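You operate a simulated robot arm through the tools that you are given. There is no shell and no other tool. Be economical: measure what you need, move in short steps, check, and stop when the job is done.

You run a simulated two-armed robot. Do the job below in one go: nothing can be reset, and whatever is moved stays where it is left.

JOB
On the top of the packing table, fold the grey cloth in half, so that its two short edges meet.

Only the result counts: the job must be done as asked and must still hold three seconds after the hand-in. Knocking over, shifting, dropping, spilling or breaking anything else fails it. Flat cloth is picked up by pressing the open fingertips on it (5 to 10 N) and closing them slowly along it; thin cloth reads only 2 to 8 mm in the jaws.

ROBOT AND FRAMES
Two 7-joint arms with two-finger parallel grippers on one trunk, on a base that drives. Base frame: it is fixed to the floor where the robot stands at the start and does not move with it; the origin is under the middle of the robot, x ahead of it, y to its left, z up. Lengths are in mm, angles in degrees, forces in N, time in s.
The left shoulder is at the start at [60, 189, 1103], the right one opposite. Places, roughly: top of the packing table [500, -100, 800]. Payload 3.43 kg a hand.
Tool frame (each hand has its own): the origin (TCP) lies between the finger pads and is the grasp point; the fingertips stand 30 mm ahead of it; z points along the fingers, y is the line along which they close. Largest opening 94 mm; finger width 28, thickness 10; the body of the gripper, 50 by 96 mm, starts 55 mm behind the TCP.
Orientation is that of the tool frame in the base frame, as a unit quaternion [w, x, y, z]. With the fingers straight down and closing along the base's y, the tool's x points along the base's -x, its y along +y and its z along -z.

CONTROLS
- The arms move only by the tool play_rows. It takes "left_motion", "right_motion" or both (then of equal length, played together; a hand with none holds still); each is a list of rows, each a list of 7 numbers: the shift along the tool's x, y, z in cm, then the turn, a rotation vector about the tool's x, y, z in degrees, then the finger opening in cm, from 0 to 9.4. In form: [[dx, dy, dz, ax, ay, az, grip], ...]. A call has 1 to 10 rows; each row is the pose to reach, as a shift and turn from the pose commanded when the call began, along the tool's axes at that moment. A row lasts 0.2 s, in which the tool goes at most 50 mm and 8.6 degrees; a call with a longer step from one row to the next is refused whole, and so is a gripper value outside its range. Where a pose cannot be reached the arm comes as near as it can. A force on the tool above 40 N (or 10 N above the force at the start of the call, whichever is more), or a blocked arm, ends the call early, and 0.2 s more pass. Each finger travels about 153 mm/s and halts on what it meets, pressing with about 35 N; the grip force reading is that of the motor and also rises with nothing between the fingers. The clock runs only during rows and for 0.2 s after the last one: add rows that repeat a pose to give the fingers time. The reply holds the time, the measured pose of the TCP, the force on the tool along the base axes, the opening and the grip force, in the units named above and with some noise, with the torque about the TCP (base axes, N m) and any sound that the robot's microphone picked up.
- Cameras (640 x 400 px; columns grow to the right, rows downward): "scene" is now at [1.6, 25, 1639.2]; the picture's right is [0.37, -0.93, 0.00], its down [-0.80, -0.32, -0.50] and it looks along [0.47, 0.19, -0.86] (base axes); focal length 251 px, centre (320, 200). "left" rides on the left gripper at [76, -14, -102] in its tool frame; the picture's right is [0.18, 0.98, 0.00], its down [-0.75, 0.14, -0.64] and it looks along [-0.63, 0.12, 0.77] (tool axes); focal length 243 px, centre (320, 200). "right" rides on the right gripper at [76, 14, -103] in its tool frame; the picture's right is [-0.18, 0.98, 0.00], its down [-0.75, -0.14, -0.64] and it looks along [-0.63, -0.12, 0.77] (tool axes); focal length 243 px, centre (320, 200). There is no depth. A picture from a camera that has moved, and an enlarged one, comes with that camera's place and axes in the base frame and with its lens.
- camera(camera): a new picture of that camera. No time passes.
- move_column(by): slides the trunk up (or, below 0, down) by that many mm; the arms and the scene camera ride with it, the base frame stays. It gives what a move gives, with no picture.
- base_move(legs): drives the robot by 1 to 6 legs, each [ahead, left, turn to the left] in mm, mm and degrees, along the robot's own axes; the way and the turn of a leg run together, so that a leg with both is an arc; at most 1500 mm and 180 degrees a leg. The arms and the cameras ride along, it lands a little off, and it stops where it bumps. It gives what a move gives.
- head_to(pan, tilt): turns the head with the scene camera to pan (to the left, within 86 degrees either way) and tilt (down, from -29 to 69), counted from straight ahead of the robot. It gives what a move gives.
- close_up(camera, box): a new picture of the part [left, top, right, bottom] of that camera's present view, enlarged. No time passes.
- job_done(): hands the job in; it is judged then, once.

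Work in short steps. Places have to be worked out from the pictures, the camera data and where the tool is seen: move nearer, look again, correct. Check each grasp and each placing, and mend what went wrong. You have 120 turns and 88 pictures in all, those below and enlarged ones among them. Open the grippers and draw the arms clear of the work before you hand the job in, unless the task says otherwise; then end with one line.

The tools are called by a JSON object that holds its "fn" and its "kwargs". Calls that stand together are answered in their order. play_rows: Moves the arms, as the interface text tells. Its arguments: {"type":"object","properties":{"left_motion":{"type":"array"},"right_motion":{"type":"array"}},"required":[]} The other tools are called the same way: move_column (by) slides the trunk up or down; base_move (legs) drives the base; head_to (pan, tilt) turns the head that bears the scene camera; camera (camera) takes a picture; close_up (camera, box) takes an enlarged picture of a part of a camera's view; job_done () hands the job in.

At the start:

```text
t: 0.0
left_tool_pos: [467.9, 197.0, 947.5]
left_tcp_rot: [0.0, 0.0, 1.0, 0.0]
left_contact_force: [-0.9, -0.2, 0.4]
left_moment: [0.0, 0.01, 0.01]
left_gripper_width: 94.0
left_finger_force: 0.0
right_tool_pos: [348.8, -221.8, 982.3]
right_tcp_rot: [0.0, 0.0, 1.0, 0.0]
right_contact_force: [0.6, -0.7, 1.4]
right_moment: [0.01, -0.01, -0.03]
right_gripper_width: 94.0
right_finger_force: 0.0
trunk travel left (down, up): [-775.0, 215.0]
robot x, y, heading: [-1.2, -4.3, 0.1]
head pan, tilt: [21.6, 59.8]
```

scene: 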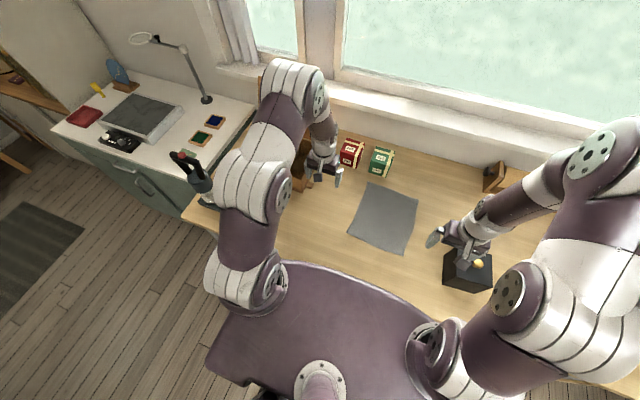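
right: 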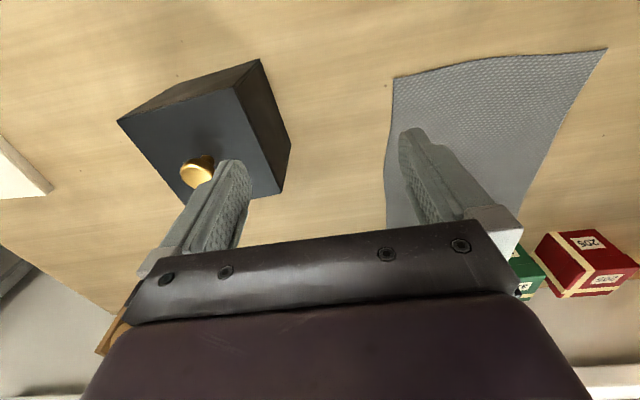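
left: 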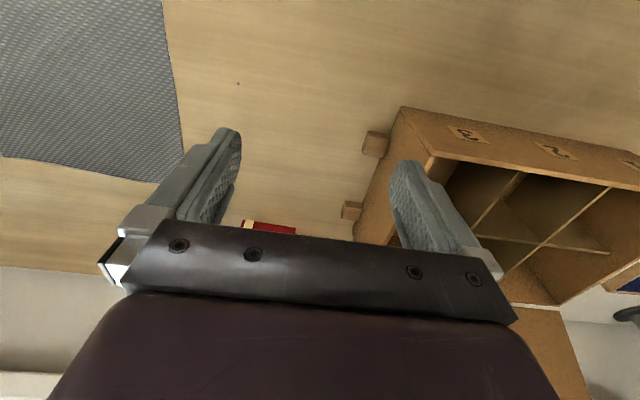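

I'll look at the cloth enlarged from the scene camera to get its corners.

{"fn": "close_up", "kwargs": {"camera": "scene", "box": [300, 140, 460, 280]}}

```text
2.86 times, centred on (380, 210) of scene
camera zoom: at [1.6, 25.0, 1639.2], right [0.37, -0.93, 0.0], down [-0.8, -0.32, -0.5], along [0.47, 0.19, -0.86], focal length 717 px, centre (149, 171)
```

zoom: 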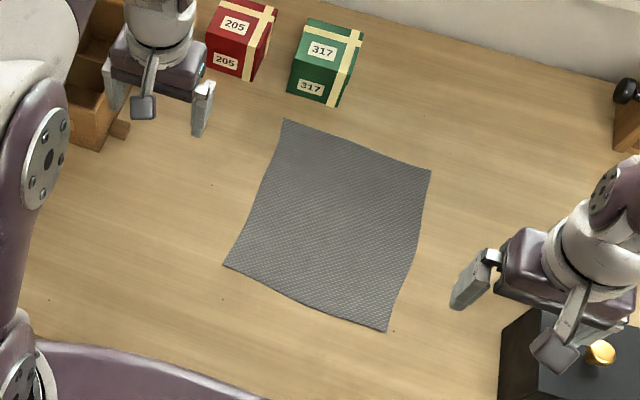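

Cloth corners come out near (641,62), (634,-159), (375,-150), (385,70): the short edges are the far and near ones (about 220 mm), so I plan to bring the far edge back to the near edge. I check the front clearance for driving a little closer.

{"fn": "head_to", "kwargs": {"pan": 0, "tilt": 69}}

{"fn": "camera", "kwargs": {"camera": "scene"}}

```text
t: 0.8
left_tool_pos: [467.0, 196.9, 947.5]
left_tcp_rot: [0.0, 0.0, 1.0, -0.001]
left_contact_force: [-1.3, -0.3, 0.2]
left_moment: [-0.03, 0.01, 0.01]
left_gripper_width: 94.0
left_finger_force: 0.1
right_tool_pos: [347.8, -221.2, 983.1]
right_tcp_rot: [0.0, 0.0, 1.0, 0.0]
right_contact_force: [0.1, -0.1, 0.4]
right_moment: [-0.02, 0.0, 0.01]
right_gripper_width: 94.1
right_finger_force: 0.1
trunk travel left (down, up): [-775.0, 215.0]
robot x, y, heading: [4.0, -0.2, -0.3]
head pan, tilt: [0.0, 68.8]
```

```text
83 pictures are left
camera scene: at [-4.7, 0.5, 1629.6], right [0.0, -1.0, 0.0], down [-0.93, 0.0, -0.36], along [0.36, 0.0, -0.93], focal length 251 px, centre (320, 200)
```

scene: 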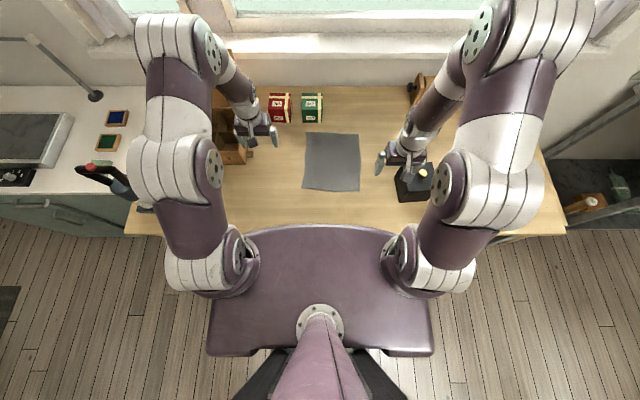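

The table edge is well clear under the torso plate; I drive 90 mm ahead for comfortable reach to the far edge.

{"fn": "base_move", "kwargs": {"legs": [[90, 0, 0]]}}

{"fn": "close_up", "kwargs": {"camera": "scene", "box": [230, 80, 450, 240]}}

```text
t: 1.9
left_tool_pos: [557.2, 196.4, 946.8]
left_tcp_rot: [0.0, 0.0, 1.0, 0.0]
left_contact_force: [-0.8, 0.4, 0.1]
left_moment: [0.03, 0.03, 0.0]
left_gripper_width: 94.0
left_finger_force: 0.1
right_tool_pos: [437.8, -221.7, 984.1]
right_tcp_rot: [0.0, 0.001, 1.0, 0.0]
right_contact_force: [-0.1, -0.3, 0.0]
right_moment: [0.02, -0.02, -0.02]
right_gripper_width: 94.0
right_finger_force: 0.0
trunk travel left (down, up): [-775.0, 215.0]
robot x, y, heading: [91.7, -1.8, 0.1]
head pan, tilt: [0.0, 68.8]
```

```text
2.50 times, centred on (340, 160) of scene
camera zoom: at [85.9, 0.4, 1629.6], right [0.0, -1.0, 0.0], down [-0.93, 0.0, -0.36], along [0.36, 0.0, -0.93], focal length 628 px, centre (270, 300)
```

zoom: 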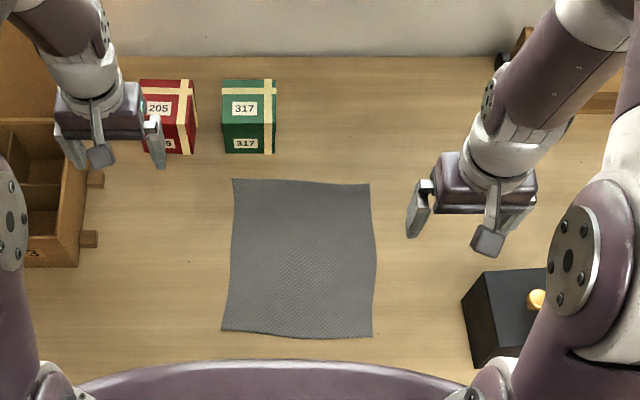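

Edge A≈(638,60), B≈(629,-161); the green box (80 mm tall) starts at x≈687. I bring both hands above the far corners while turning them to close along x (cameras outwards), opening 45 mm.

{"fn": "play_rows", "kwargs": {"left_motion": [[-0.58, -1.51, 0.77, 0, 0, 8.5, 9], [-1.16, -3.02, 1.54, 0, 0, 17, 8.5], [-1.74, -4.53, 2.31, 0, 0, 25.5, 8], [-2.32, -6.04, 3.08, 0, 0, 34, 7], [-2.9, -7.55, 3.85, 0, 0, 42.5, 6], [-3.48, -9.06, 4.62, 0, 0, 51, 5], [-4.06, -10.57, 5.39, 0, 0, 59.5, 4.5], [-4.64, -12.08, 6.16, 0, 0, 68, 4.5], [-5.22, -13.59, 6.93, 0, 0, 76.5, 4.5], [-5.8, -15.1, 7.7, 0, 0, 85, 4.5]], "right_motion": [[-1.74, 0.76, 1.14, 0, 0, -8.5, 9], [-3.48, 1.52, 2.28, 0, 0, -17, 8.5], [-5.22, 2.28, 3.42, 0, 0, -25.5, 8], [-6.96, 3.04, 4.56, 0, 0, -34, 7], [-8.7, 3.8, 5.7, 0, 0, -42.5, 6], [-10.44, 4.56, 6.84, 0, 0, -51, 5], [-12.18, 5.32, 7.98, 0, 0, -59.5, 4.5], [-13.92, 6.08, 9.12, 0, 0, -68, 4.5], [-15.66, 6.84, 10.26, 0, 0, -76.5, 4.5], [-17.4, 7.6, 11.4, 0, 0, -85, 4.5]]}}

{"fn": "camera", "kwargs": {"camera": "left"}}

{"fn": "camera", "kwargs": {"camera": "right"}}

{"fn": "close_up", "kwargs": {"camera": "scene", "box": [230, 80, 450, 240]}}

```text
t: 4.2
left_tool_pos: [615.5, 44.4, 869.3]
left_tcp_rot: [-0.001, 0.676, 0.737, 0.0]
left_contact_force: [-0.5, -0.6, 0.4]
left_moment: [0.0, -0.01, 0.02]
left_gripper_width: 44.5
left_finger_force: 0.1
right_tool_pos: [612.7, -146.2, 869.0]
right_tcp_rot: [-0.001, -0.677, 0.736, 0.001]
right_contact_force: [-0.1, 0.0, 0.5]
right_moment: [-0.01, 0.01, 0.03]
right_gripper_width: 44.9
right_finger_force: 0.0
trunk travel left (down, up): [-775.0, 215.0]
robot x, y, heading: [95.0, 4.1, -0.1]
head pan, tilt: [0.0, 68.8]
```

```text
81 pictures are left
camera left: at [595.4, 118.6, 971.5], right [0.96, 0.27, 0.0], down [0.21, -0.74, 0.64], along [0.17, -0.62, -0.77], focal length 243 px, centre (320, 200)
```

left: 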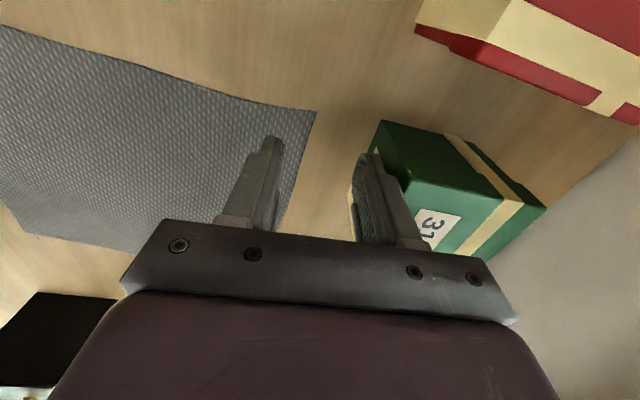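

```text
80 pictures are left
camera right: at [593.0, -220.7, 971.3], right [-0.96, 0.27, 0.0], down [0.2, 0.74, 0.64], along [0.17, 0.62, -0.77], focal length 243 px, centre (320, 200)
```

right: 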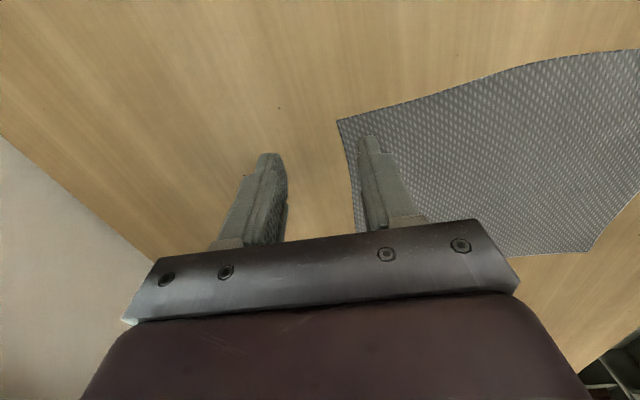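

```text
2.50 times, centred on (340, 160) of scene
camera zoom: at [86.4, 0.1, 1629.6], right [0.0, -1.0, 0.0], down [-0.93, 0.0, -0.36], along [0.36, 0.0, -0.93], focal length 628 px, centre (270, 300)
```

zoom: 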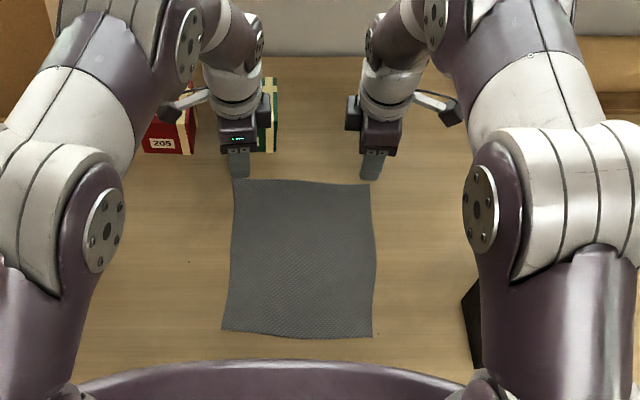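

Combining the two views, the table surface is really at z≈798, so the corners are A(608,57), B(599,-151), C(354,-141), D(362,67). I shift the hands back accordingly, finish the yaw and lower to just above the cloth.

{"fn": "play_rows", "kwargs": {"left_motion": [[-0.07, -1.1, 0.5, 0, 0, 2.5, 4.5], [-0.15, -2.17, 1.5, 0, 0, 5, 4.5], [-0.15, -2.17, 3.0, 0, 0, 5, 4.5], [-0.15, -2.17, 3.0, 0, 0, 5, 4.5]], "right_motion": [[-0.3, 1.3, 0.5, 0, 0, -2.5, 4.5], [-0.59, 2.63, 1.5, 0, 0, -5, 4.5], [-0.59, 2.63, 3.0, 0, 0, -5, 4.5], [-0.59, 2.63, 3.0, 0, 0, -5, 4.5]]}}

{"fn": "camera", "kwargs": {"camera": "left"}}

{"fn": "camera", "kwargs": {"camera": "right"}}

```text
t: 5.2
left_tool_pos: [594.2, 42.0, 839.6]
left_tcp_rot: [0.0, 0.707, 0.707, 0.0]
left_contact_force: [0.5, -0.2, -0.3]
left_moment: [-0.01, -0.02, 0.0]
left_gripper_width: 45.2
left_finger_force: 0.1
right_tool_pos: [585.9, -138.5, 838.1]
right_tcp_rot: [0.0, -0.707, 0.707, -0.001]
right_contact_force: [-0.4, 0.2, -0.1]
right_moment: [0.01, 0.0, -0.01]
right_gripper_width: 45.2
right_finger_force: 0.2
trunk travel left (down, up): [-775.0, 215.0]
robot x, y, heading: [89.0, 1.1, -0.1]
head pan, tilt: [0.0, 68.8]
```

```text
78 pictures are left
camera left: at [579.3, 117.3, 942.0], right [0.98, 0.18, 0.0], down [0.14, -0.75, 0.64], along [0.12, -0.63, -0.77], focal length 243 px, centre (320, 200)
```

left: 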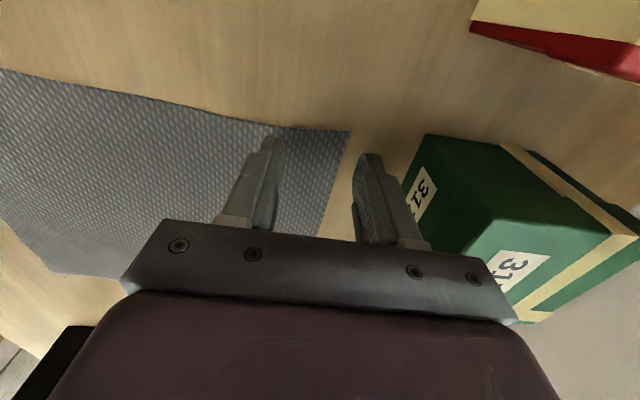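

```text
77 pictures are left
camera right: at [572.0, -214.5, 941.4], right [-0.98, 0.18, 0.0], down [0.14, 0.75, 0.64], along [0.12, 0.63, -0.77], focal length 243 px, centre (320, 200)
```

right: 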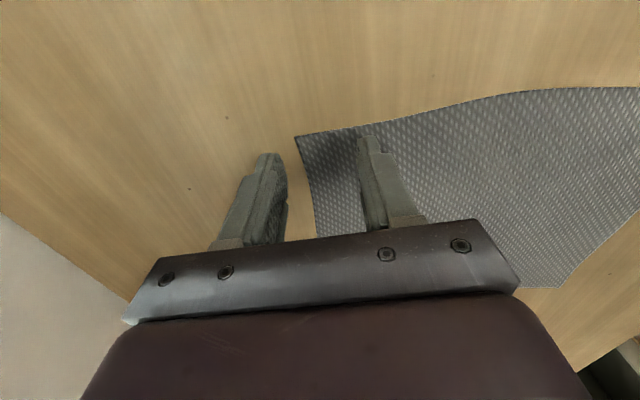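

Both outer fingers stand ~8 mm beyond the edge and the inner ones ~15–20 mm on the cloth, as wanted. I lower gently to contact.

{"fn": "play_rows", "kwargs": {"left_motion": [[0, 0, 0.5, 0, 0, 0, 4.5], [0, 0, 0.8, 0, 0, 0, 4.5], [0, 0, 1.0, 0, 0, 0, 4.5], [0, 0, 1.1, 0, 0, 0, 4.5]], "right_motion": [[0, 0, 0.4, 0, 0, 0, 4.5], [0, 0, 0.7, 0, 0, 0, 4.5], [0, 0, 0.9, 0, 0, 0, 4.5], [0, 0, 1.0, 0, 0, 0, 4.5]]}}

```text
t: 6.2
left_tool_pos: [593.8, 43.7, 831.9]
left_tcp_rot: [0.002, 0.708, 0.706, 0.001]
left_contact_force: [1.1, 1.5, 12.1]
left_moment: [0.1, 0.3, -0.05]
left_gripper_width: 44.4
left_finger_force: 0.1
right_tool_pos: [586.6, -138.8, 831.4]
right_tcp_rot: [0.002, -0.707, 0.707, -0.002]
right_contact_force: [2.5, -3.9, 20.6]
right_moment: [-0.23, 0.53, 0.13]
right_gripper_width: 44.0
right_finger_force: 0.1
trunk travel left (down, up): [-775.0, 215.0]
robot x, y, heading: [85.5, -0.2, 0.1]
head pan, tilt: [0.0, 68.8]
```

Contact: 12 N left, 20 N right; I ease off slightly and close slowly.

{"fn": "play_rows", "kwargs": {"left_motion": [[0, 0, -0.05, 0, 0, 0, 4.2], [0, 0, -0.05, 0, 0, 0, 3.7], [0, 0, -0.05, 0, 0, 0, 3.2], [0, 0, -0.05, 0, 0, 0, 2.7], [0, 0, -0.05, 0, 0, 0, 2.2], [0, 0, -0.05, 0, 0, 0, 1.7], [0, 0, -0.05, 0, 0, 0, 1.2], [0, 0, -0.05, 0, 0, 0, 0.7], [0, 0, -0.05, 0, 0, 0, 0.2], [0, 0, -0.05, 0, 0, 0, 0]], "right_motion": [[0, 0, -0.15, 0, 0, 0, 4.2], [0, 0, -0.15, 0, 0, 0, 3.7], [0, 0, -0.15, 0, 0, 0, 3.2], [0, 0, -0.15, 0, 0, 0, 2.7], [0, 0, -0.15, 0, 0, 0, 2.2], [0, 0, -0.15, 0, 0, 0, 1.7], [0, 0, -0.15, 0, 0, 0, 1.2], [0, 0, -0.15, 0, 0, 0, 0.7], [0, 0, -0.15, 0, 0, 0, 0.2], [0, 0, -0.15, 0, 0, 0, 0]]}}

{"fn": "camera", "kwargs": {"camera": "left"}}

{"fn": "camera", "kwargs": {"camera": "right"}}

```text
t: 8.3
left_tool_pos: [591.5, 42.4, 831.4]
left_tcp_rot: [0.001, 0.707, 0.707, 0.001]
left_contact_force: [-2.8, 0.1, 30.9]
left_moment: [0.08, 0.24, 0.0]
left_gripper_width: 2.0
left_finger_force: 35.1
right_tool_pos: [583.0, -137.6, 830.9]
right_tcp_rot: [0.002, -0.707, 0.707, -0.002]
right_contact_force: [-0.3, 0.0, 4.0]
right_moment: [0.0, 0.03, -0.03]
right_gripper_width: 4.5
right_finger_force: 35.3
trunk travel left (down, up): [-775.0, 215.0]
robot x, y, heading: [88.3, -3.4, -0.1]
head pan, tilt: [0.0, 68.8]
```

```text
76 pictures are left
camera left: at [576.9, 117.4, 933.2], right [0.98, 0.18, 0.0], down [0.14, -0.75, 0.64], along [0.12, -0.63, -0.77], focal length 243 px, centre (320, 200)
```

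left: 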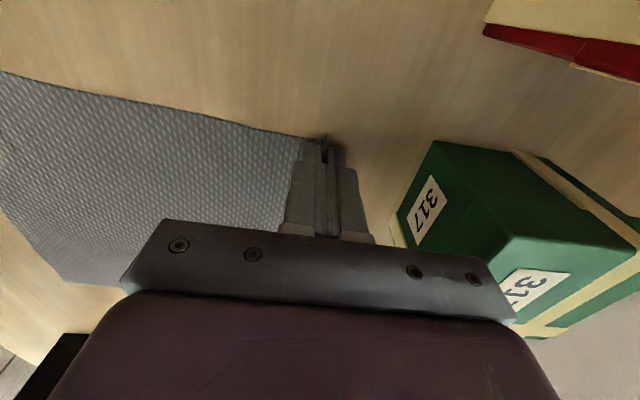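

```text
75 pictures are left
camera right: at [569.8, -214.1, 934.8], right [-0.98, 0.18, 0.0], down [0.14, 0.75, 0.64], along [0.12, 0.63, -0.77], focal length 243 px, centre (320, 200)
```

right: 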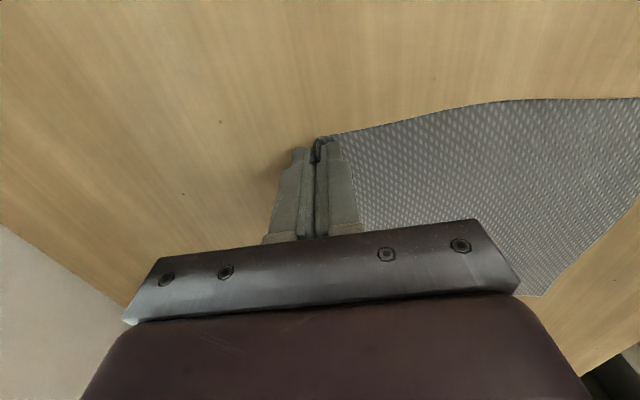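

Both jaws seem to hold cloth (2.0 and 4.5 mm), the edge curled up in them. I zoom in to check before lifting.

{"fn": "close_up", "kwargs": {"camera": "left", "box": [270, 100, 390, 200]}}

{"fn": "close_up", "kwargs": {"camera": "right", "box": [250, 100, 370, 200]}}

```text
4.00 times, centred on (330, 150) of left
camera zoom: at [576.9, 117.4, 933.2], right [0.98, 0.18, 0.0], down [0.14, -0.75, 0.64], along [0.12, -0.63, -0.77], focal length 970 px, centre (280, 400)
```

zoom: 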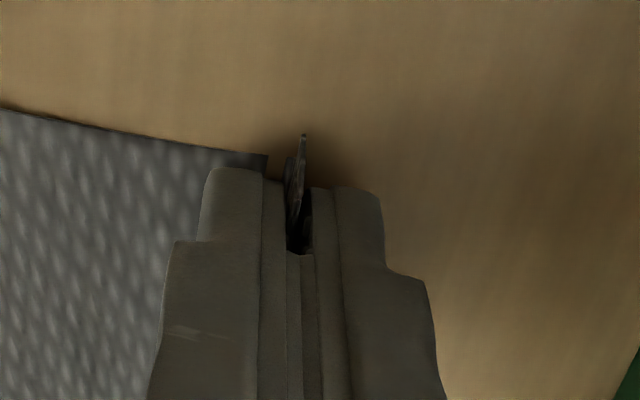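

```text
4.00 times, centred on (310, 150) of right
camera zoom: at [569.8, -214.1, 934.8], right [-0.98, 0.18, 0.0], down [0.14, 0.75, 0.64], along [0.12, 0.63, -0.77], focal length 970 px, centre (360, 400)
```

zoom: 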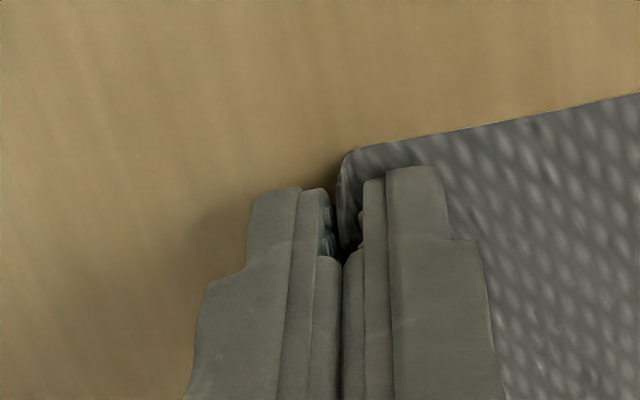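

Single-layer edge held in both hands. I lift along the first part of the fold arc (fold line near x≈483), both hands together.

{"fn": "play_rows", "kwargs": {"left_motion": [[0, -0.15, -1.0, 0, 0, 0, 0], [0, -0.2, -1.8, 0, 0, 0, 0], [0.05, -0.6, -3.5, 0, 0, 0, 0], [0.1, -1.3, -5.2, 0, 0, 0, 0], [0.15, -2.3, -6.7, 0, 0, 0, 0], [0.2, -3.5, -8.1, 0, 0, 0, 0]], "right_motion": [[0, 0.15, -1.0, 0, 0, 0, 0], [0, 0.2, -1.8, 0, 0, 0, 0], [-0.05, 0.6, -3.5, 0, 0, 0, 0], [-0.1, 1.3, -5.2, 0, 0, 0, 0], [-0.15, 2.3, -6.7, 0, 0, 0, 0], [-0.2, 3.5, -8.1, 0, 0, 0, 0]]}}

{"fn": "close_up", "kwargs": {"camera": "scene", "box": [230, 80, 450, 240]}}

{"fn": "camera", "kwargs": {"camera": "left"}}

{"fn": "camera", "kwargs": {"camera": "right"}}

```text
t: 9.8
left_tool_pos: [556.9, 44.4, 910.1]
left_tcp_rot: [0.0, 0.707, 0.707, 0.0]
left_contact_force: [1.1, -0.4, 0.0]
left_moment: [0.01, 0.0, 0.03]
left_gripper_width: 1.8
left_finger_force: 35.3
right_tool_pos: [550.9, -136.0, 913.4]
right_tcp_rot: [0.0, -0.707, 0.707, 0.0]
right_contact_force: [-0.1, 0.5, 1.0]
right_moment: [-0.01, 0.01, 0.01]
right_gripper_width: 2.0
right_finger_force: 34.6
trunk travel left (down, up): [-775.0, 215.0]
robot x, y, heading: [91.4, 3.6, 0.0]
head pan, tilt: [0.0, 68.8]
```

```text
2.50 times, centred on (340, 160) of scene
camera zoom: at [83.7, 0.5, 1629.5], right [0.0, -1.0, 0.0], down [-0.93, 0.0, -0.36], along [0.36, 0.0, -0.93], focal length 628 px, centre (270, 300)
```

zoom: 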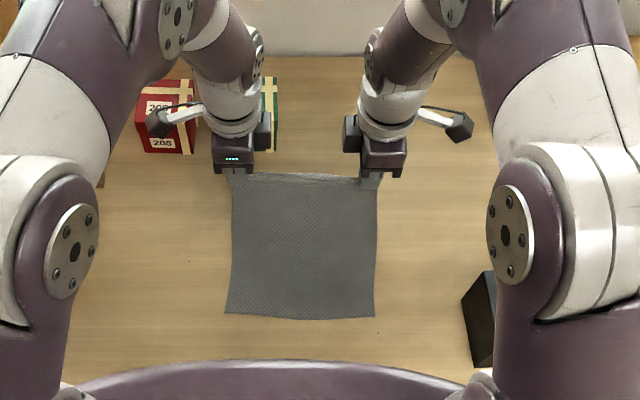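

```text
71 pictures are left
camera left: at [542.8, 119.7, 1012.8], right [0.98, 0.18, 0.0], down [0.14, -0.75, 0.64], along [0.12, -0.63, -0.77], focal length 243 px, centre (320, 200)
```

left: 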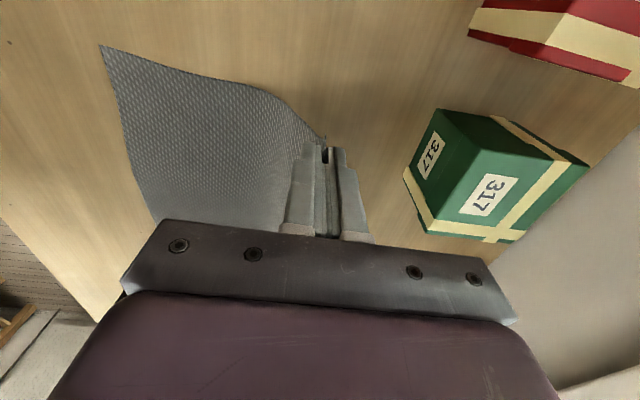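

```text
70 pictures are left
camera right: at [536.3, -211.5, 1015.2], right [-0.98, 0.18, 0.0], down [0.14, 0.75, 0.64], along [0.12, 0.63, -0.77], focal length 243 px, centre (320, 200)
```

right: 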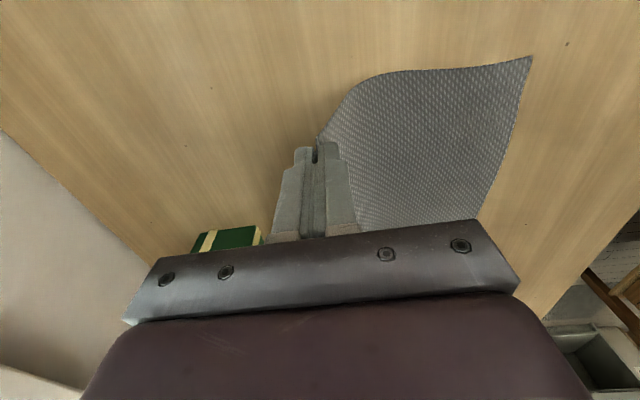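

Grip is firm; the near edge was dragged forward to x≈385/379, so I'll aim there. I continue over the top and start tilting the fingers forward.

{"fn": "play_rows", "kwargs": {"left_motion": [[0.05, -1.7, -0.5, 0, 0, 0, 0], [0.1, -3.7, -1.1, 0, 0, 0, 0], [0.15, -5.7, -1.4, -5, 0, 0, 0], [0.2, -7.7, -1.4, -10, 0, 0, 0], [0.25, -9.7, -0.8, -15, 0, 0, 0], [0.3, -11.7, 0, -20, 0, 0, 0], [0.35, -13.2, 1.0, -25, 0, 0, 0], [0.4, -14.7, 2.2, -30, 0, 0, 0]], "right_motion": [[-0.05, 1.7, -0.5, 0, 0, 0, 0], [-0.1, 3.7, -1.1, 0, 0, 0, 0], [-0.15, 5.7, -1.4, 5, 0, 0, 0], [-0.2, 7.7, -1.4, 10, 0, 0, 0], [-0.25, 9.7, -0.8, 15, 0, 0, 0], [-0.3, 11.7, 0, 20, 0, 0, 0], [-0.35, 13.2, 1.0, 25, 0, 0, 0], [-0.4, 14.7, 2.2, 30, 0, 0, 0]]}}

{"fn": "close_up", "kwargs": {"camera": "scene", "box": [230, 80, 450, 240]}}

{"fn": "camera", "kwargs": {"camera": "left"}}

{"fn": "camera", "kwargs": {"camera": "right"}}

```text
t: 11.6
left_tool_pos: [411.6, 47.0, 890.3]
left_tcp_rot: [0.186, 0.683, 0.682, 0.185]
left_contact_force: [2.4, -20.6, 2.8]
left_moment: [-0.45, -0.1, -0.18]
left_gripper_width: 1.8
left_finger_force: 34.9
left hand out of reach, approached as far as the arm can: row 7
right_tool_pos: [434.8, -141.9, 911.3]
right_tcp_rot: [0.101, -0.696, 0.699, -0.13]
right_contact_force: [-3.0, 21.0, -1.7]
right_moment: [0.51, 0.11, 0.18]
right_gripper_width: 2.0
right_finger_force: 34.8
right hand out of reach, approached as far as the arm can: row 6, 7, 8
trunk travel left (down, up): [-775.0, 215.0]
robot x, y, heading: [90.0, -0.7, -0.1]
head pan, tilt: [0.0, 68.8]
```

```text
2.50 times, centred on (340, 160) of scene
camera zoom: at [83.1, -0.2, 1629.6], right [0.0, -1.0, 0.0], down [-0.93, 0.0, -0.36], along [0.36, 0.0, -0.93], focal length 628 px, centre (270, 300)
```

zoom: 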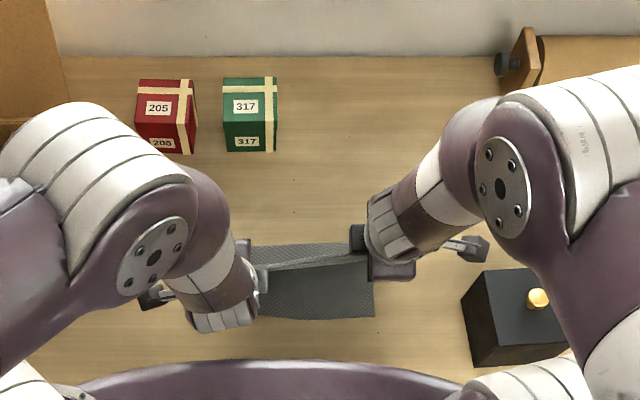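

```text
68 pictures are left
camera left: at [347.1, 122.3, 970.2], right [0.85, 0.18, 0.5], down [-0.2, -0.75, 0.63], along [0.49, -0.63, -0.6], focal length 243 px, centre (320, 200)
```

left: 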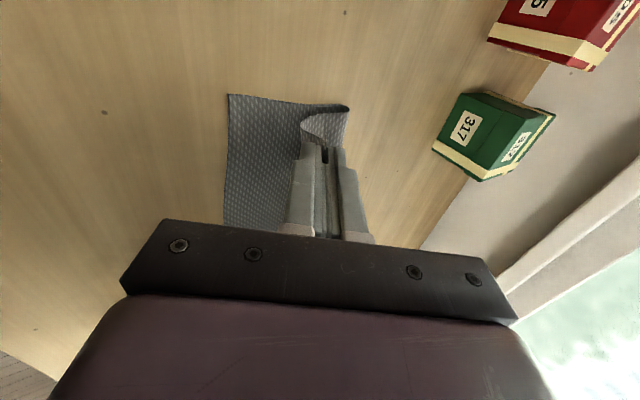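

```text
67 pictures are left
camera right: at [387.7, -213.2, 1007.2], right [-0.93, 0.18, -0.32], down [-0.06, 0.78, 0.62], along [0.36, 0.6, -0.71], focal length 243 px, centre (320, 200)
```

right: 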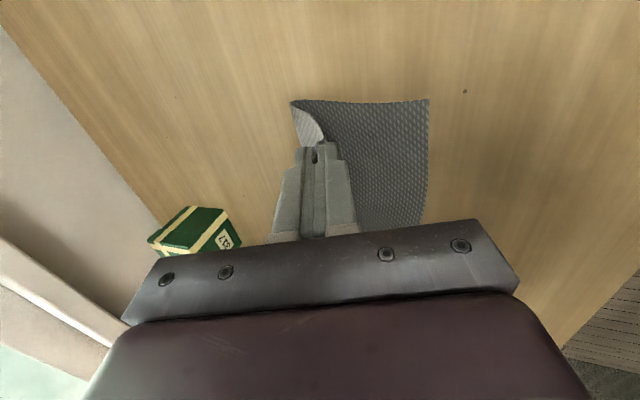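

The arms ran out of reach close to the body and the hands pull on each other. I go back to the top of the arc with untilted hands, then will use the base to back off.

{"fn": "play_rows", "kwargs": {"left_motion": [[0, 2.6, 0.45, 8.4, 0, 0, 0], [0, 4.15, 0.73, 13.5, 0, 0, 0], [0, 6.0, 1.06, 19.5, 0, 0, 0], [0, 7.8, 1.38, 25.5, 0, 0, 0], [0, 9.22, 1.63, 30, 0, 0, 0]], "right_motion": [[0, 0, 0, 0, 0, 0, 0], [0, -1.5, 0.23, -4.7, 0, 0, 0], [0, -3.0, 0.45, -9.5, 0, 0, 0], [0, -4.5, 0.68, -14.2, 0, 0, 0], [0, -6.0, 0.91, -19, 0, 0, 0]]}}

```text
t: 12.8
left_tool_pos: [495.7, 50.4, 918.3]
left_tcp_rot: [0.035, 0.704, 0.707, 0.056]
left_contact_force: [-3.2, -25.5, -1.9]
left_moment: [-0.55, 0.09, -0.19]
left_gripper_width: 2.0
left_finger_force: 34.8
left hand out of reach, approached as far as the arm can: row 4, 5
right_tool_pos: [472.7, -142.3, 907.5]
right_tcp_rot: [0.002, -0.703, 0.71, -0.026]
right_contact_force: [2.9, 24.8, 1.3]
right_moment: [0.63, -0.06, -0.03]
right_gripper_width: 2.1
right_finger_force: 34.7
right hand out of reach, approached as far as the arm can: row 5
trunk travel left (down, up): [-775.0, 215.0]
robot x, y, heading: [90.0, -3.5, -0.1]
head pan, tilt: [0.0, 68.8]
stopped in row 5 (right hand): the force on the tool passed its limit (the readings are from after the stop); the commanded pose is now the measured one
```

The hands are 193 mm apart while the cloth was gripped at 180 mm, giving 25 N tension. I bring them closer and level in x.

{"fn": "play_rows", "kwargs": {"left_motion": [[-0.2, 0, 0, 2, 0, 0, 0], [-0.4, 0, 0, 4, 0, 0, 0], [-0.4, 0, 0, 5, 0, 0, 0]], "right_motion": [[-0.4, -0.6, -0.3, 0, 0, 0, 0], [-0.8, -1.2, -0.6, 0, 0, 0, 0], [-0.8, -1.7, -1.0, 0, 0, 0, 0]]}}

{"fn": "close_up", "kwargs": {"camera": "scene", "box": [230, 80, 450, 240]}}

```text
t: 13.6
left_tool_pos: [493.4, 50.0, 918.0]
left_tcp_rot: [-0.001, 0.705, 0.709, 0.026]
left_contact_force: [-1.0, -3.0, 0.0]
left_moment: [-0.06, -0.02, 0.0]
left_gripper_width: 2.2
left_finger_force: 35.0
right_tool_pos: [484.4, -136.7, 917.1]
right_tcp_rot: [-0.002, -0.703, 0.711, -0.026]
right_contact_force: [-0.2, 2.5, 0.6]
right_moment: [0.05, 0.02, 0.02]
right_gripper_width: 2.1
right_finger_force: 35.1
trunk travel left (down, up): [-775.0, 215.0]
robot x, y, heading: [88.2, -0.2, -0.1]
head pan, tilt: [0.0, 68.8]
```

```text
2.50 times, centred on (340, 160) of scene
camera zoom: at [85.1, 0.4, 1629.6], right [0.0, -1.0, 0.0], down [-0.93, 0.0, -0.36], along [0.36, 0.0, -0.93], focal length 628 px, centre (270, 300)
```

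zoom: 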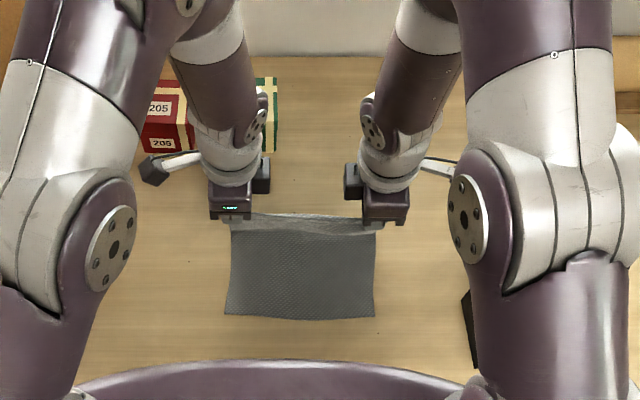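

Tension is gone and the near edge is still in place. Base back 60 mm, hands forward 60 mm, and again, to gain room.

{"fn": "base_move", "kwargs": {"legs": [[-60, 0, 0]]}}

{"fn": "play_rows", "kwargs": {"left_motion": [[0, 2, 0, 0, 0, 0, 0], [0, 4, 0, 0, 0, 0, 0], [0, 6, 0, 0, 0, 0, 0]], "right_motion": [[0, -2, 0, 0, 0, 0, 0], [0, -4, 0, 0, 0, 0, 0], [0, -6.3, 0, 0, 0, 0, 0]]}}

{"fn": "base_move", "kwargs": {"legs": [[-60, 0, 0]]}}

{"fn": "close_up", "kwargs": {"camera": "scene", "box": [230, 60, 450, 220]}}

```text
t: 14.5
left_tool_pos: [433.9, 48.2, 917.4]
left_tcp_rot: [0.0, 0.704, 0.71, 0.026]
left_contact_force: [-0.4, -1.9, -0.4]
left_moment: [-0.01, -0.02, 0.01]
left_gripper_width: 2.4
left_finger_force: 35.1
right_tool_pos: [426.0, -135.4, 917.0]
right_tcp_rot: [-0.001, -0.703, 0.711, -0.025]
right_contact_force: [0.6, 1.2, -0.3]
right_moment: [0.0, -0.01, 0.0]
right_gripper_width: 1.9
right_finger_force: 34.8
trunk travel left (down, up): [-775.0, 215.0]
robot x, y, heading: [28.4, 0.4, -0.1]
head pan, tilt: [0.0, 68.8]
```

```text
t: 15.3
left_tool_pos: [494.6, 49.7, 918.9]
left_tcp_rot: [0.0, 0.705, 0.709, 0.026]
left_contact_force: [0.5, -3.6, 0.3]
left_moment: [-0.06, 0.01, -0.02]
left_gripper_width: 2.0
left_finger_force: 34.8
right_tool_pos: [489.2, -136.5, 919.4]
right_tcp_rot: [-0.001, -0.703, 0.711, -0.026]
right_contact_force: [0.7, 3.6, -0.5]
right_moment: [0.06, 0.01, 0.01]
right_gripper_width: 1.9
right_finger_force: 35.7
trunk travel left (down, up): [-775.0, 215.0]
robot x, y, heading: [33.6, 5.6, -0.0]
head pan, tilt: [0.0, 68.8]
```

```text
t: 16.3
left_tool_pos: [435.0, 50.4, 918.3]
left_tcp_rot: [0.0, 0.704, 0.71, 0.026]
left_contact_force: [0.1, -2.8, 1.2]
left_moment: [-0.08, -0.03, -0.01]
left_gripper_width: 2.3
left_finger_force: 35.3
right_tool_pos: [430.9, -136.8, 919.8]
right_tcp_rot: [-0.002, -0.703, 0.711, -0.026]
right_contact_force: [-0.3, 3.0, 0.2]
right_moment: [0.11, -0.01, 0.01]
right_gripper_width: 1.8
right_finger_force: 34.6
trunk travel left (down, up): [-775.0, 215.0]
robot x, y, heading: [-28.4, -0.7, -0.1]
head pan, tilt: [0.0, 68.8]
```

```text
2.50 times, centred on (340, 140) of scene
camera zoom: at [-33.3, 0.2, 1629.5], right [0.0, -1.0, 0.0], down [-0.93, 0.0, -0.36], along [0.36, 0.0, -0.93], focal length 628 px, centre (270, 350)
```

zoom: 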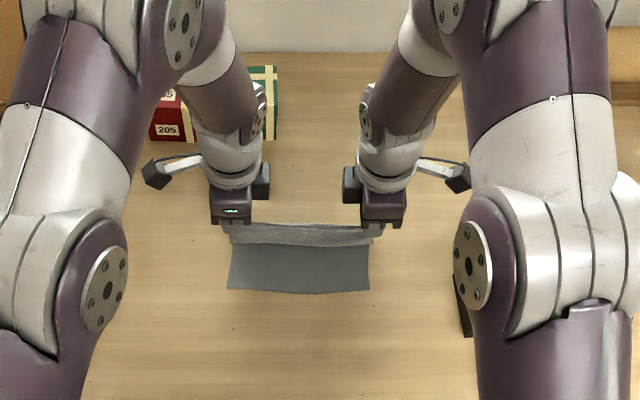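

Near edge is now at (386,61)–(381,-146). I move the held edge back over it while tilting the fingers to 45°, stopping about 10 mm above.

{"fn": "play_rows", "kwargs": {"left_motion": [[-0.1, -0.8, 0, -4, 0, 0, 0], [-0.2, -1.6, 0.3, -8.5, 0, 0, 0], [-0.3, -2.4, 0.8, -13, 0, 0, 0], [-0.4, -3.2, 1.5, -17.5, 0, 0, 0], [-0.4, -4.0, 2.4, -22, 0, 0, 0], [-0.4, -4.7, 3.4, -26.5, 0, 0, 0], [-0.4, -5.2, 4.4, -31, 0, 0, 0], [-0.4, -5.6, 5.4, -35.5, 0, 0, 0], [-0.4, -5.9, 6.2, -40, 0, 0, 0], [-0.4, -6.0, 6.9, -43, 0, 0, 0]], "right_motion": [[-0.1, 0.8, 0, 4, 0, 0, 0], [-0.2, 1.6, 0.3, 8.5, 0, 0, 0], [-0.3, 2.4, 0.8, 13, 0, 0, 0], [-0.4, 3.2, 1.5, 17.5, 0, 0, 0], [-0.4, 4.0, 2.4, 22, 0, 0, 0], [-0.4, 4.7, 3.4, 26.5, 0, 0, 0], [-0.4, 5.2, 4.4, 31, 0, 0, 0], [-0.4, 5.6, 5.4, 35.5, 0, 0, 0], [-0.4, 5.9, 6.2, 40, 0, 0, 0], [-0.4, 6.1, 7.0, 43, 0, 0, 0]]}}

{"fn": "close_up", "kwargs": {"camera": "scene", "box": [230, 60, 450, 220]}}

{"fn": "camera", "kwargs": {"camera": "left"}}

{"fn": "camera", "kwargs": {"camera": "right"}}

```text
t: 18.5
left_tool_pos: [376.3, 47.4, 848.8]
left_tcp_rot: [0.259, 0.656, 0.65, 0.284]
left_contact_force: [-0.2, -1.0, 0.4]
left_moment: [-0.03, 0.02, -0.01]
left_gripper_width: 2.3
left_finger_force: 34.4
right_tool_pos: [370.4, -135.7, 847.4]
right_tcp_rot: [-0.257, 0.654, -0.652, 0.285]
right_contact_force: [-0.4, 0.9, -0.2]
right_moment: [0.04, 0.01, -0.04]
right_gripper_width: 2.0
right_finger_force: 35.3
right hand out of reach, approached as far as the arm can: row 6
trunk travel left (down, up): [-775.0, 215.0]
robot x, y, heading: [-27.2, -0.4, -0.0]
head pan, tilt: [0.0, 68.8]
```

```text
2.50 times, centred on (340, 140) of scene
camera zoom: at [-33.5, 0.2, 1629.6], right [0.0, -1.0, 0.0], down [-0.93, 0.0, -0.36], along [0.36, 0.0, -0.93], focal length 628 px, centre (270, 350)
```

zoom: 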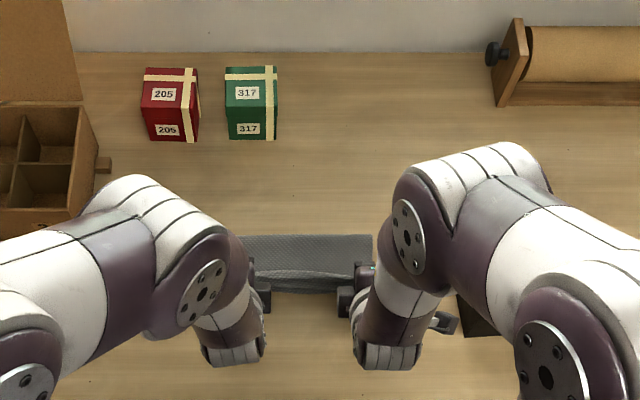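

```text
63 pictures are left
camera left: at [293.2, 119.9, 913.1], right [0.69, 0.16, 0.7], down [-0.35, -0.78, 0.52], along [0.63, -0.61, -0.48], focal length 243 px, centre (320, 200)
```

left: 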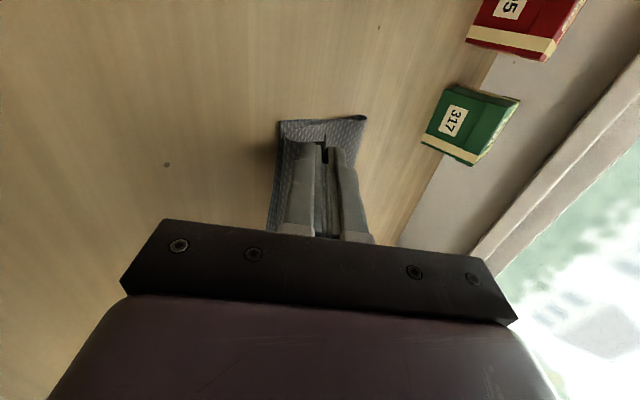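

```text
62 pictures are left
camera right: at [287.8, -208.1, 912.8], right [-0.69, 0.17, -0.7], down [-0.35, 0.78, 0.52], along [0.63, 0.61, -0.48], focal length 243 px, centre (320, 200)
```

right: 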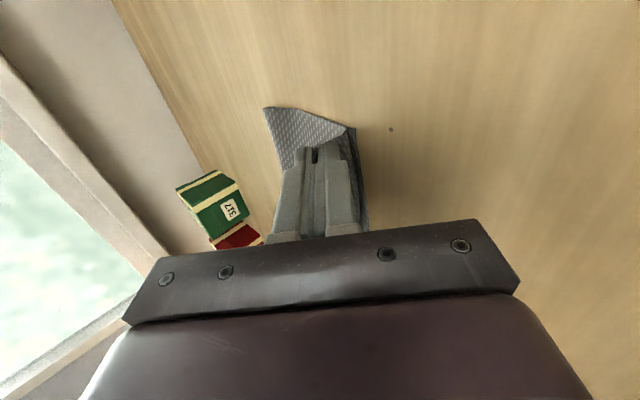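

The fold looks good; I zoom to see the relation of held edge and the near edge below.

{"fn": "close_up", "kwargs": {"camera": "left", "box": [250, 90, 390, 240]}}

{"fn": "close_up", "kwargs": {"camera": "right", "box": [250, 90, 390, 240]}}

{"fn": "close_up", "kwargs": {"camera": "scene", "box": [300, 140, 390, 190]}}

```text
2.67 times, centred on (320, 165) of left
camera zoom: at [293.2, 119.9, 913.1], right [0.69, 0.16, 0.7], down [-0.35, -0.78, 0.52], along [0.63, -0.61, -0.48], focal length 647 px, centre (320, 293)
```

zoom: 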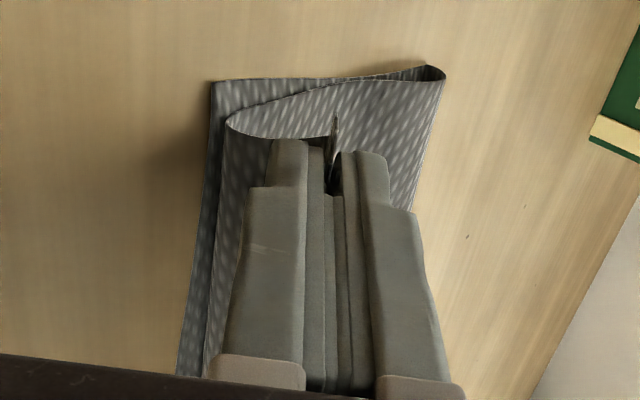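

```text
2.67 times, centred on (320, 165) of right
camera zoom: at [287.8, -208.1, 912.8], right [-0.69, 0.17, -0.7], down [-0.35, 0.78, 0.52], along [0.63, 0.61, -0.48], focal length 647 px, centre (320, 293)
```

zoom: 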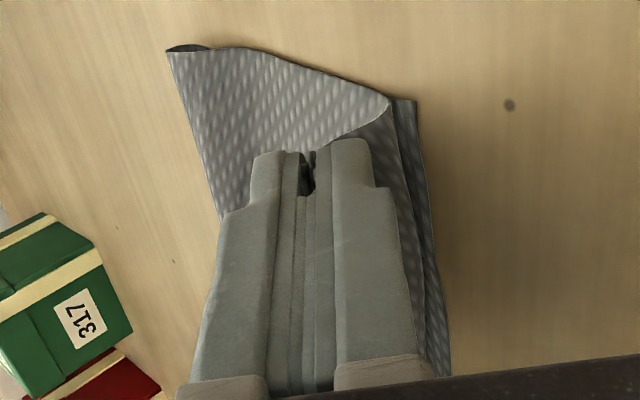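

```text
7.11 times, centred on (345, 165) of scene
camera zoom: at [-33.5, 0.2, 1629.6], right [0.0, -1.0, 0.0], down [-0.93, 0.0, -0.36], along [0.36, 0.0, -0.93], focal length 1785 px, centre (142, 449)
```

zoom: 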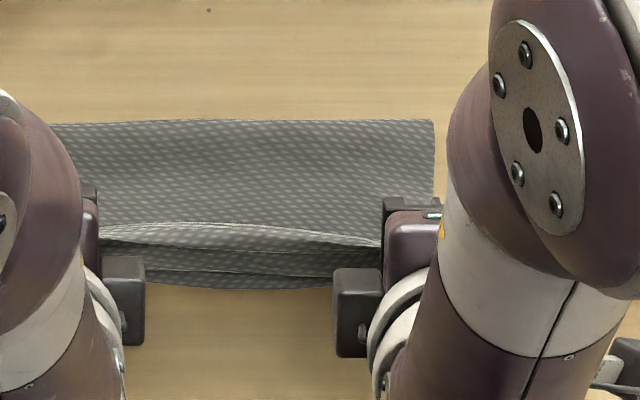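

The fold line currently lies at x≈474, too near; the surplus bulges under the fingers. I raise the hands back up and forward (keeping the tilt) so the lower half lies flat to x≈507, then I will swing down with the cloth nearly taut.

{"fn": "play_rows", "kwargs": {"left_motion": [[0, 1.3, -0.6, 0, 0, 0, 0], [0, 2.55, -1.27, 0, 0, 0, 0], [0, 5.73, -1.63, 0, 0, 0, 0], [0, 8.91, -0.57, 0, 0, 0, 0], [0, 11.5, 1.06, 0, 0, 0, 0], [0, 13.65, 2.76, 0, 0, 0, 0], [0, 14.2, 3.18, 0, 0, 0, 0]], "right_motion": [[0, -1.3, -0.6, 0, 0, 0, 0], [0, -2.55, -1.27, 0, 0, 0, 0], [0, -5.73, -1.63, 0, 0, 0, 0], [0, -8.91, -0.57, 0, 0, 0, 0], [0, -11.5, 1.06, 0, 0, 0, 0], [0, -13.65, 2.76, 0, 0, 0, 0], [0, -14.2, 3.18, 0, 0, 0, 0]]}}

{"fn": "close_up", "kwargs": {"camera": "scene", "box": [230, 60, 450, 220]}}

{"fn": "camera", "kwargs": {"camera": "left"}}

{"fn": "camera", "kwargs": {"camera": "right"}}

```text
t: 20.1
left_tool_pos: [499.5, 45.1, 925.6]
left_tcp_rot: [0.258, 0.656, 0.65, 0.284]
left_contact_force: [-1.4, 0.5, -0.7]
left_moment: [0.01, 0.0, -0.02]
left_gripper_width: 2.2
left_finger_force: 34.5
right_tool_pos: [494.6, -133.0, 925.3]
right_tcp_rot: [-0.256, 0.654, -0.652, 0.285]
right_contact_force: [0.7, -0.9, -0.3]
right_moment: [0.0, 0.02, -0.02]
right_gripper_width: 2.1
right_finger_force: 35.1
trunk travel left (down, up): [-775.0, 215.0]
robot x, y, heading: [-26.8, 1.6, -0.3]
head pan, tilt: [0.0, 68.8]
```

```text
2.50 times, centred on (340, 140) of scene
camera zoom: at [-34.2, 0.3, 1629.6], right [0.0, -1.0, 0.0], down [-0.93, 0.0, -0.36], along [0.36, 0.0, -0.93], focal length 628 px, centre (270, 350)
```

zoom: 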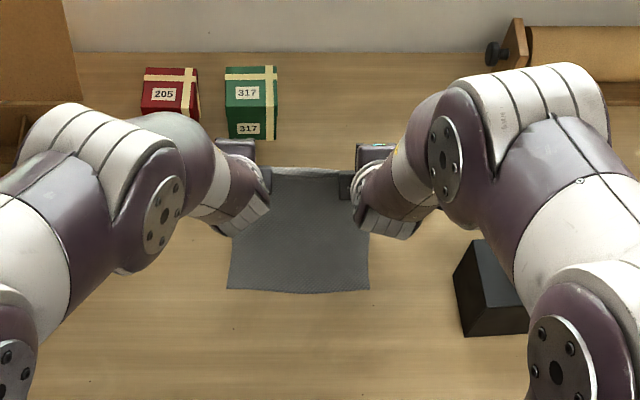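

```text
57 pictures are left
camera left: at [416.3, 118.3, 991.9], right [0.69, 0.16, 0.7], down [-0.35, -0.78, 0.52], along [0.63, -0.61, -0.48], focal length 243 px, centre (320, 200)
```

left: 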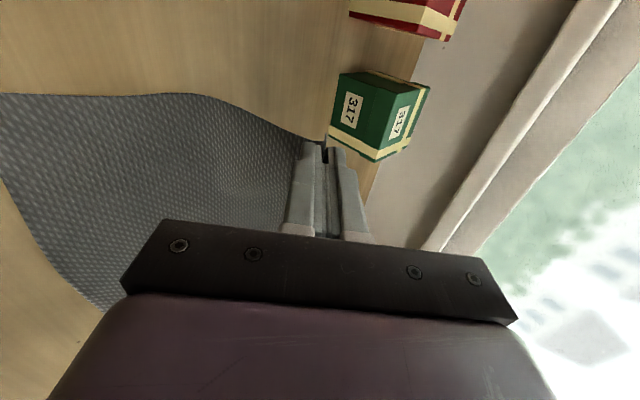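

```text
56 pictures are left
camera right: at [410.5, -206.0, 990.7], right [-0.69, 0.16, -0.7], down [-0.35, 0.78, 0.52], along [0.63, 0.61, -0.48], focal length 243 px, centre (320, 200)
```

right: 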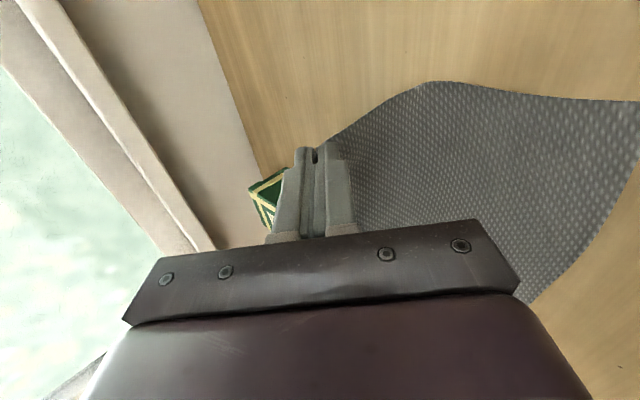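

The cloth is stiffish and ramps up to the hands. With more forward tilt and lowering first, the slack should bulge to the far side (a C-shaped loop); I try that in a short step and look.

{"fn": "play_rows", "kwargs": {"left_motion": [[0, 0, 0, -6, 0, 0, 0], [0, -1.0, 0.5, -12, 0, 0, 0], [0, -2.0, 1.0, -18, 0, 0, 0], [0, -3.0, 1.4, -22, 0, 0, 0], [0, -3.9, 1.8, -22, 0, 0, 0]], "right_motion": [[0, 0, 0, 6, 0, 0, 0], [0, 1.0, 0.5, 12, 0, 0, 0], [0, 2.0, 1.0, 18, 0, 0, 0], [0, 3.0, 1.4, 22, 0, 0, 0], [0, 3.9, 1.8, 22, 0, 0, 0]]}}

{"fn": "close_up", "kwargs": {"camera": "scene", "box": [230, 60, 450, 220]}}

{"fn": "camera", "kwargs": {"camera": "left"}}

{"fn": "camera", "kwargs": {"camera": "right"}}

```text
t: 21.3
left_tool_pos: [485.7, 46.7, 886.6]
left_tcp_rot: [0.379, 0.594, 0.584, 0.403]
left_contact_force: [-1.2, -0.6, 0.2]
left_moment: [-0.02, 0.03, 0.01]
left_gripper_width: 2.1
left_finger_force: 34.8
right_tool_pos: [491.8, -133.4, 887.1]
right_tcp_rot: [-0.375, 0.594, -0.587, 0.402]
right_contact_force: [-0.7, 1.2, -0.3]
right_moment: [0.01, 0.02, 0.0]
right_gripper_width: 2.0
right_finger_force: 35.0
right hand out of reach, approached as far as the arm can: row 4, 5
trunk travel left (down, up): [-775.0, 215.0]
robot x, y, heading: [-26.6, -0.1, -0.1]
head pan, tilt: [0.0, 68.8]
```

```text
2.50 times, centred on (340, 140) of scene
camera zoom: at [-33.3, 0.2, 1629.6], right [0.0, -1.0, 0.0], down [-0.93, 0.0, -0.36], along [0.36, 0.0, -0.93], focal length 628 px, centre (270, 350)
```

zoom: 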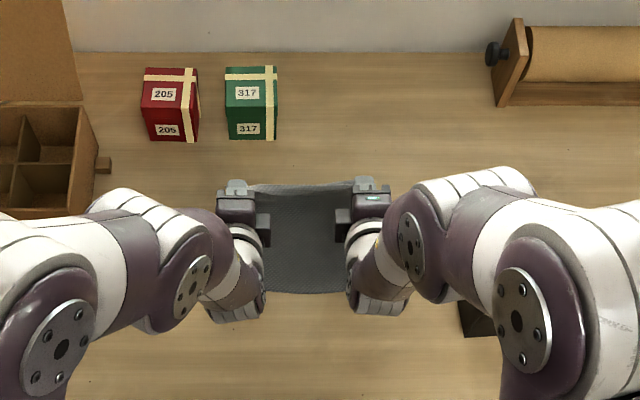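

```text
54 pictures are left
camera left: at [384.2, 120.3, 915.4], right [0.38, 0.15, 0.91], down [-0.53, -0.77, 0.35], along [0.76, -0.62, -0.21], focal length 243 px, centre (320, 200)
```

left: 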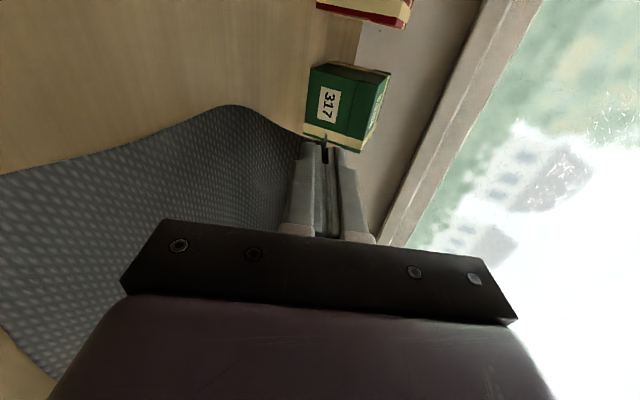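

```text
53 pictures are left
camera right: at [391.5, -206.5, 917.4], right [-0.39, 0.15, -0.91], down [-0.52, 0.77, 0.35], along [0.76, 0.61, -0.22], focal length 243 px, centre (320, 200)
```

right: 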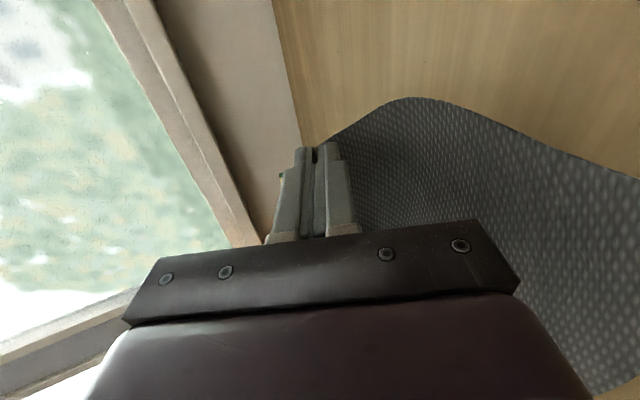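

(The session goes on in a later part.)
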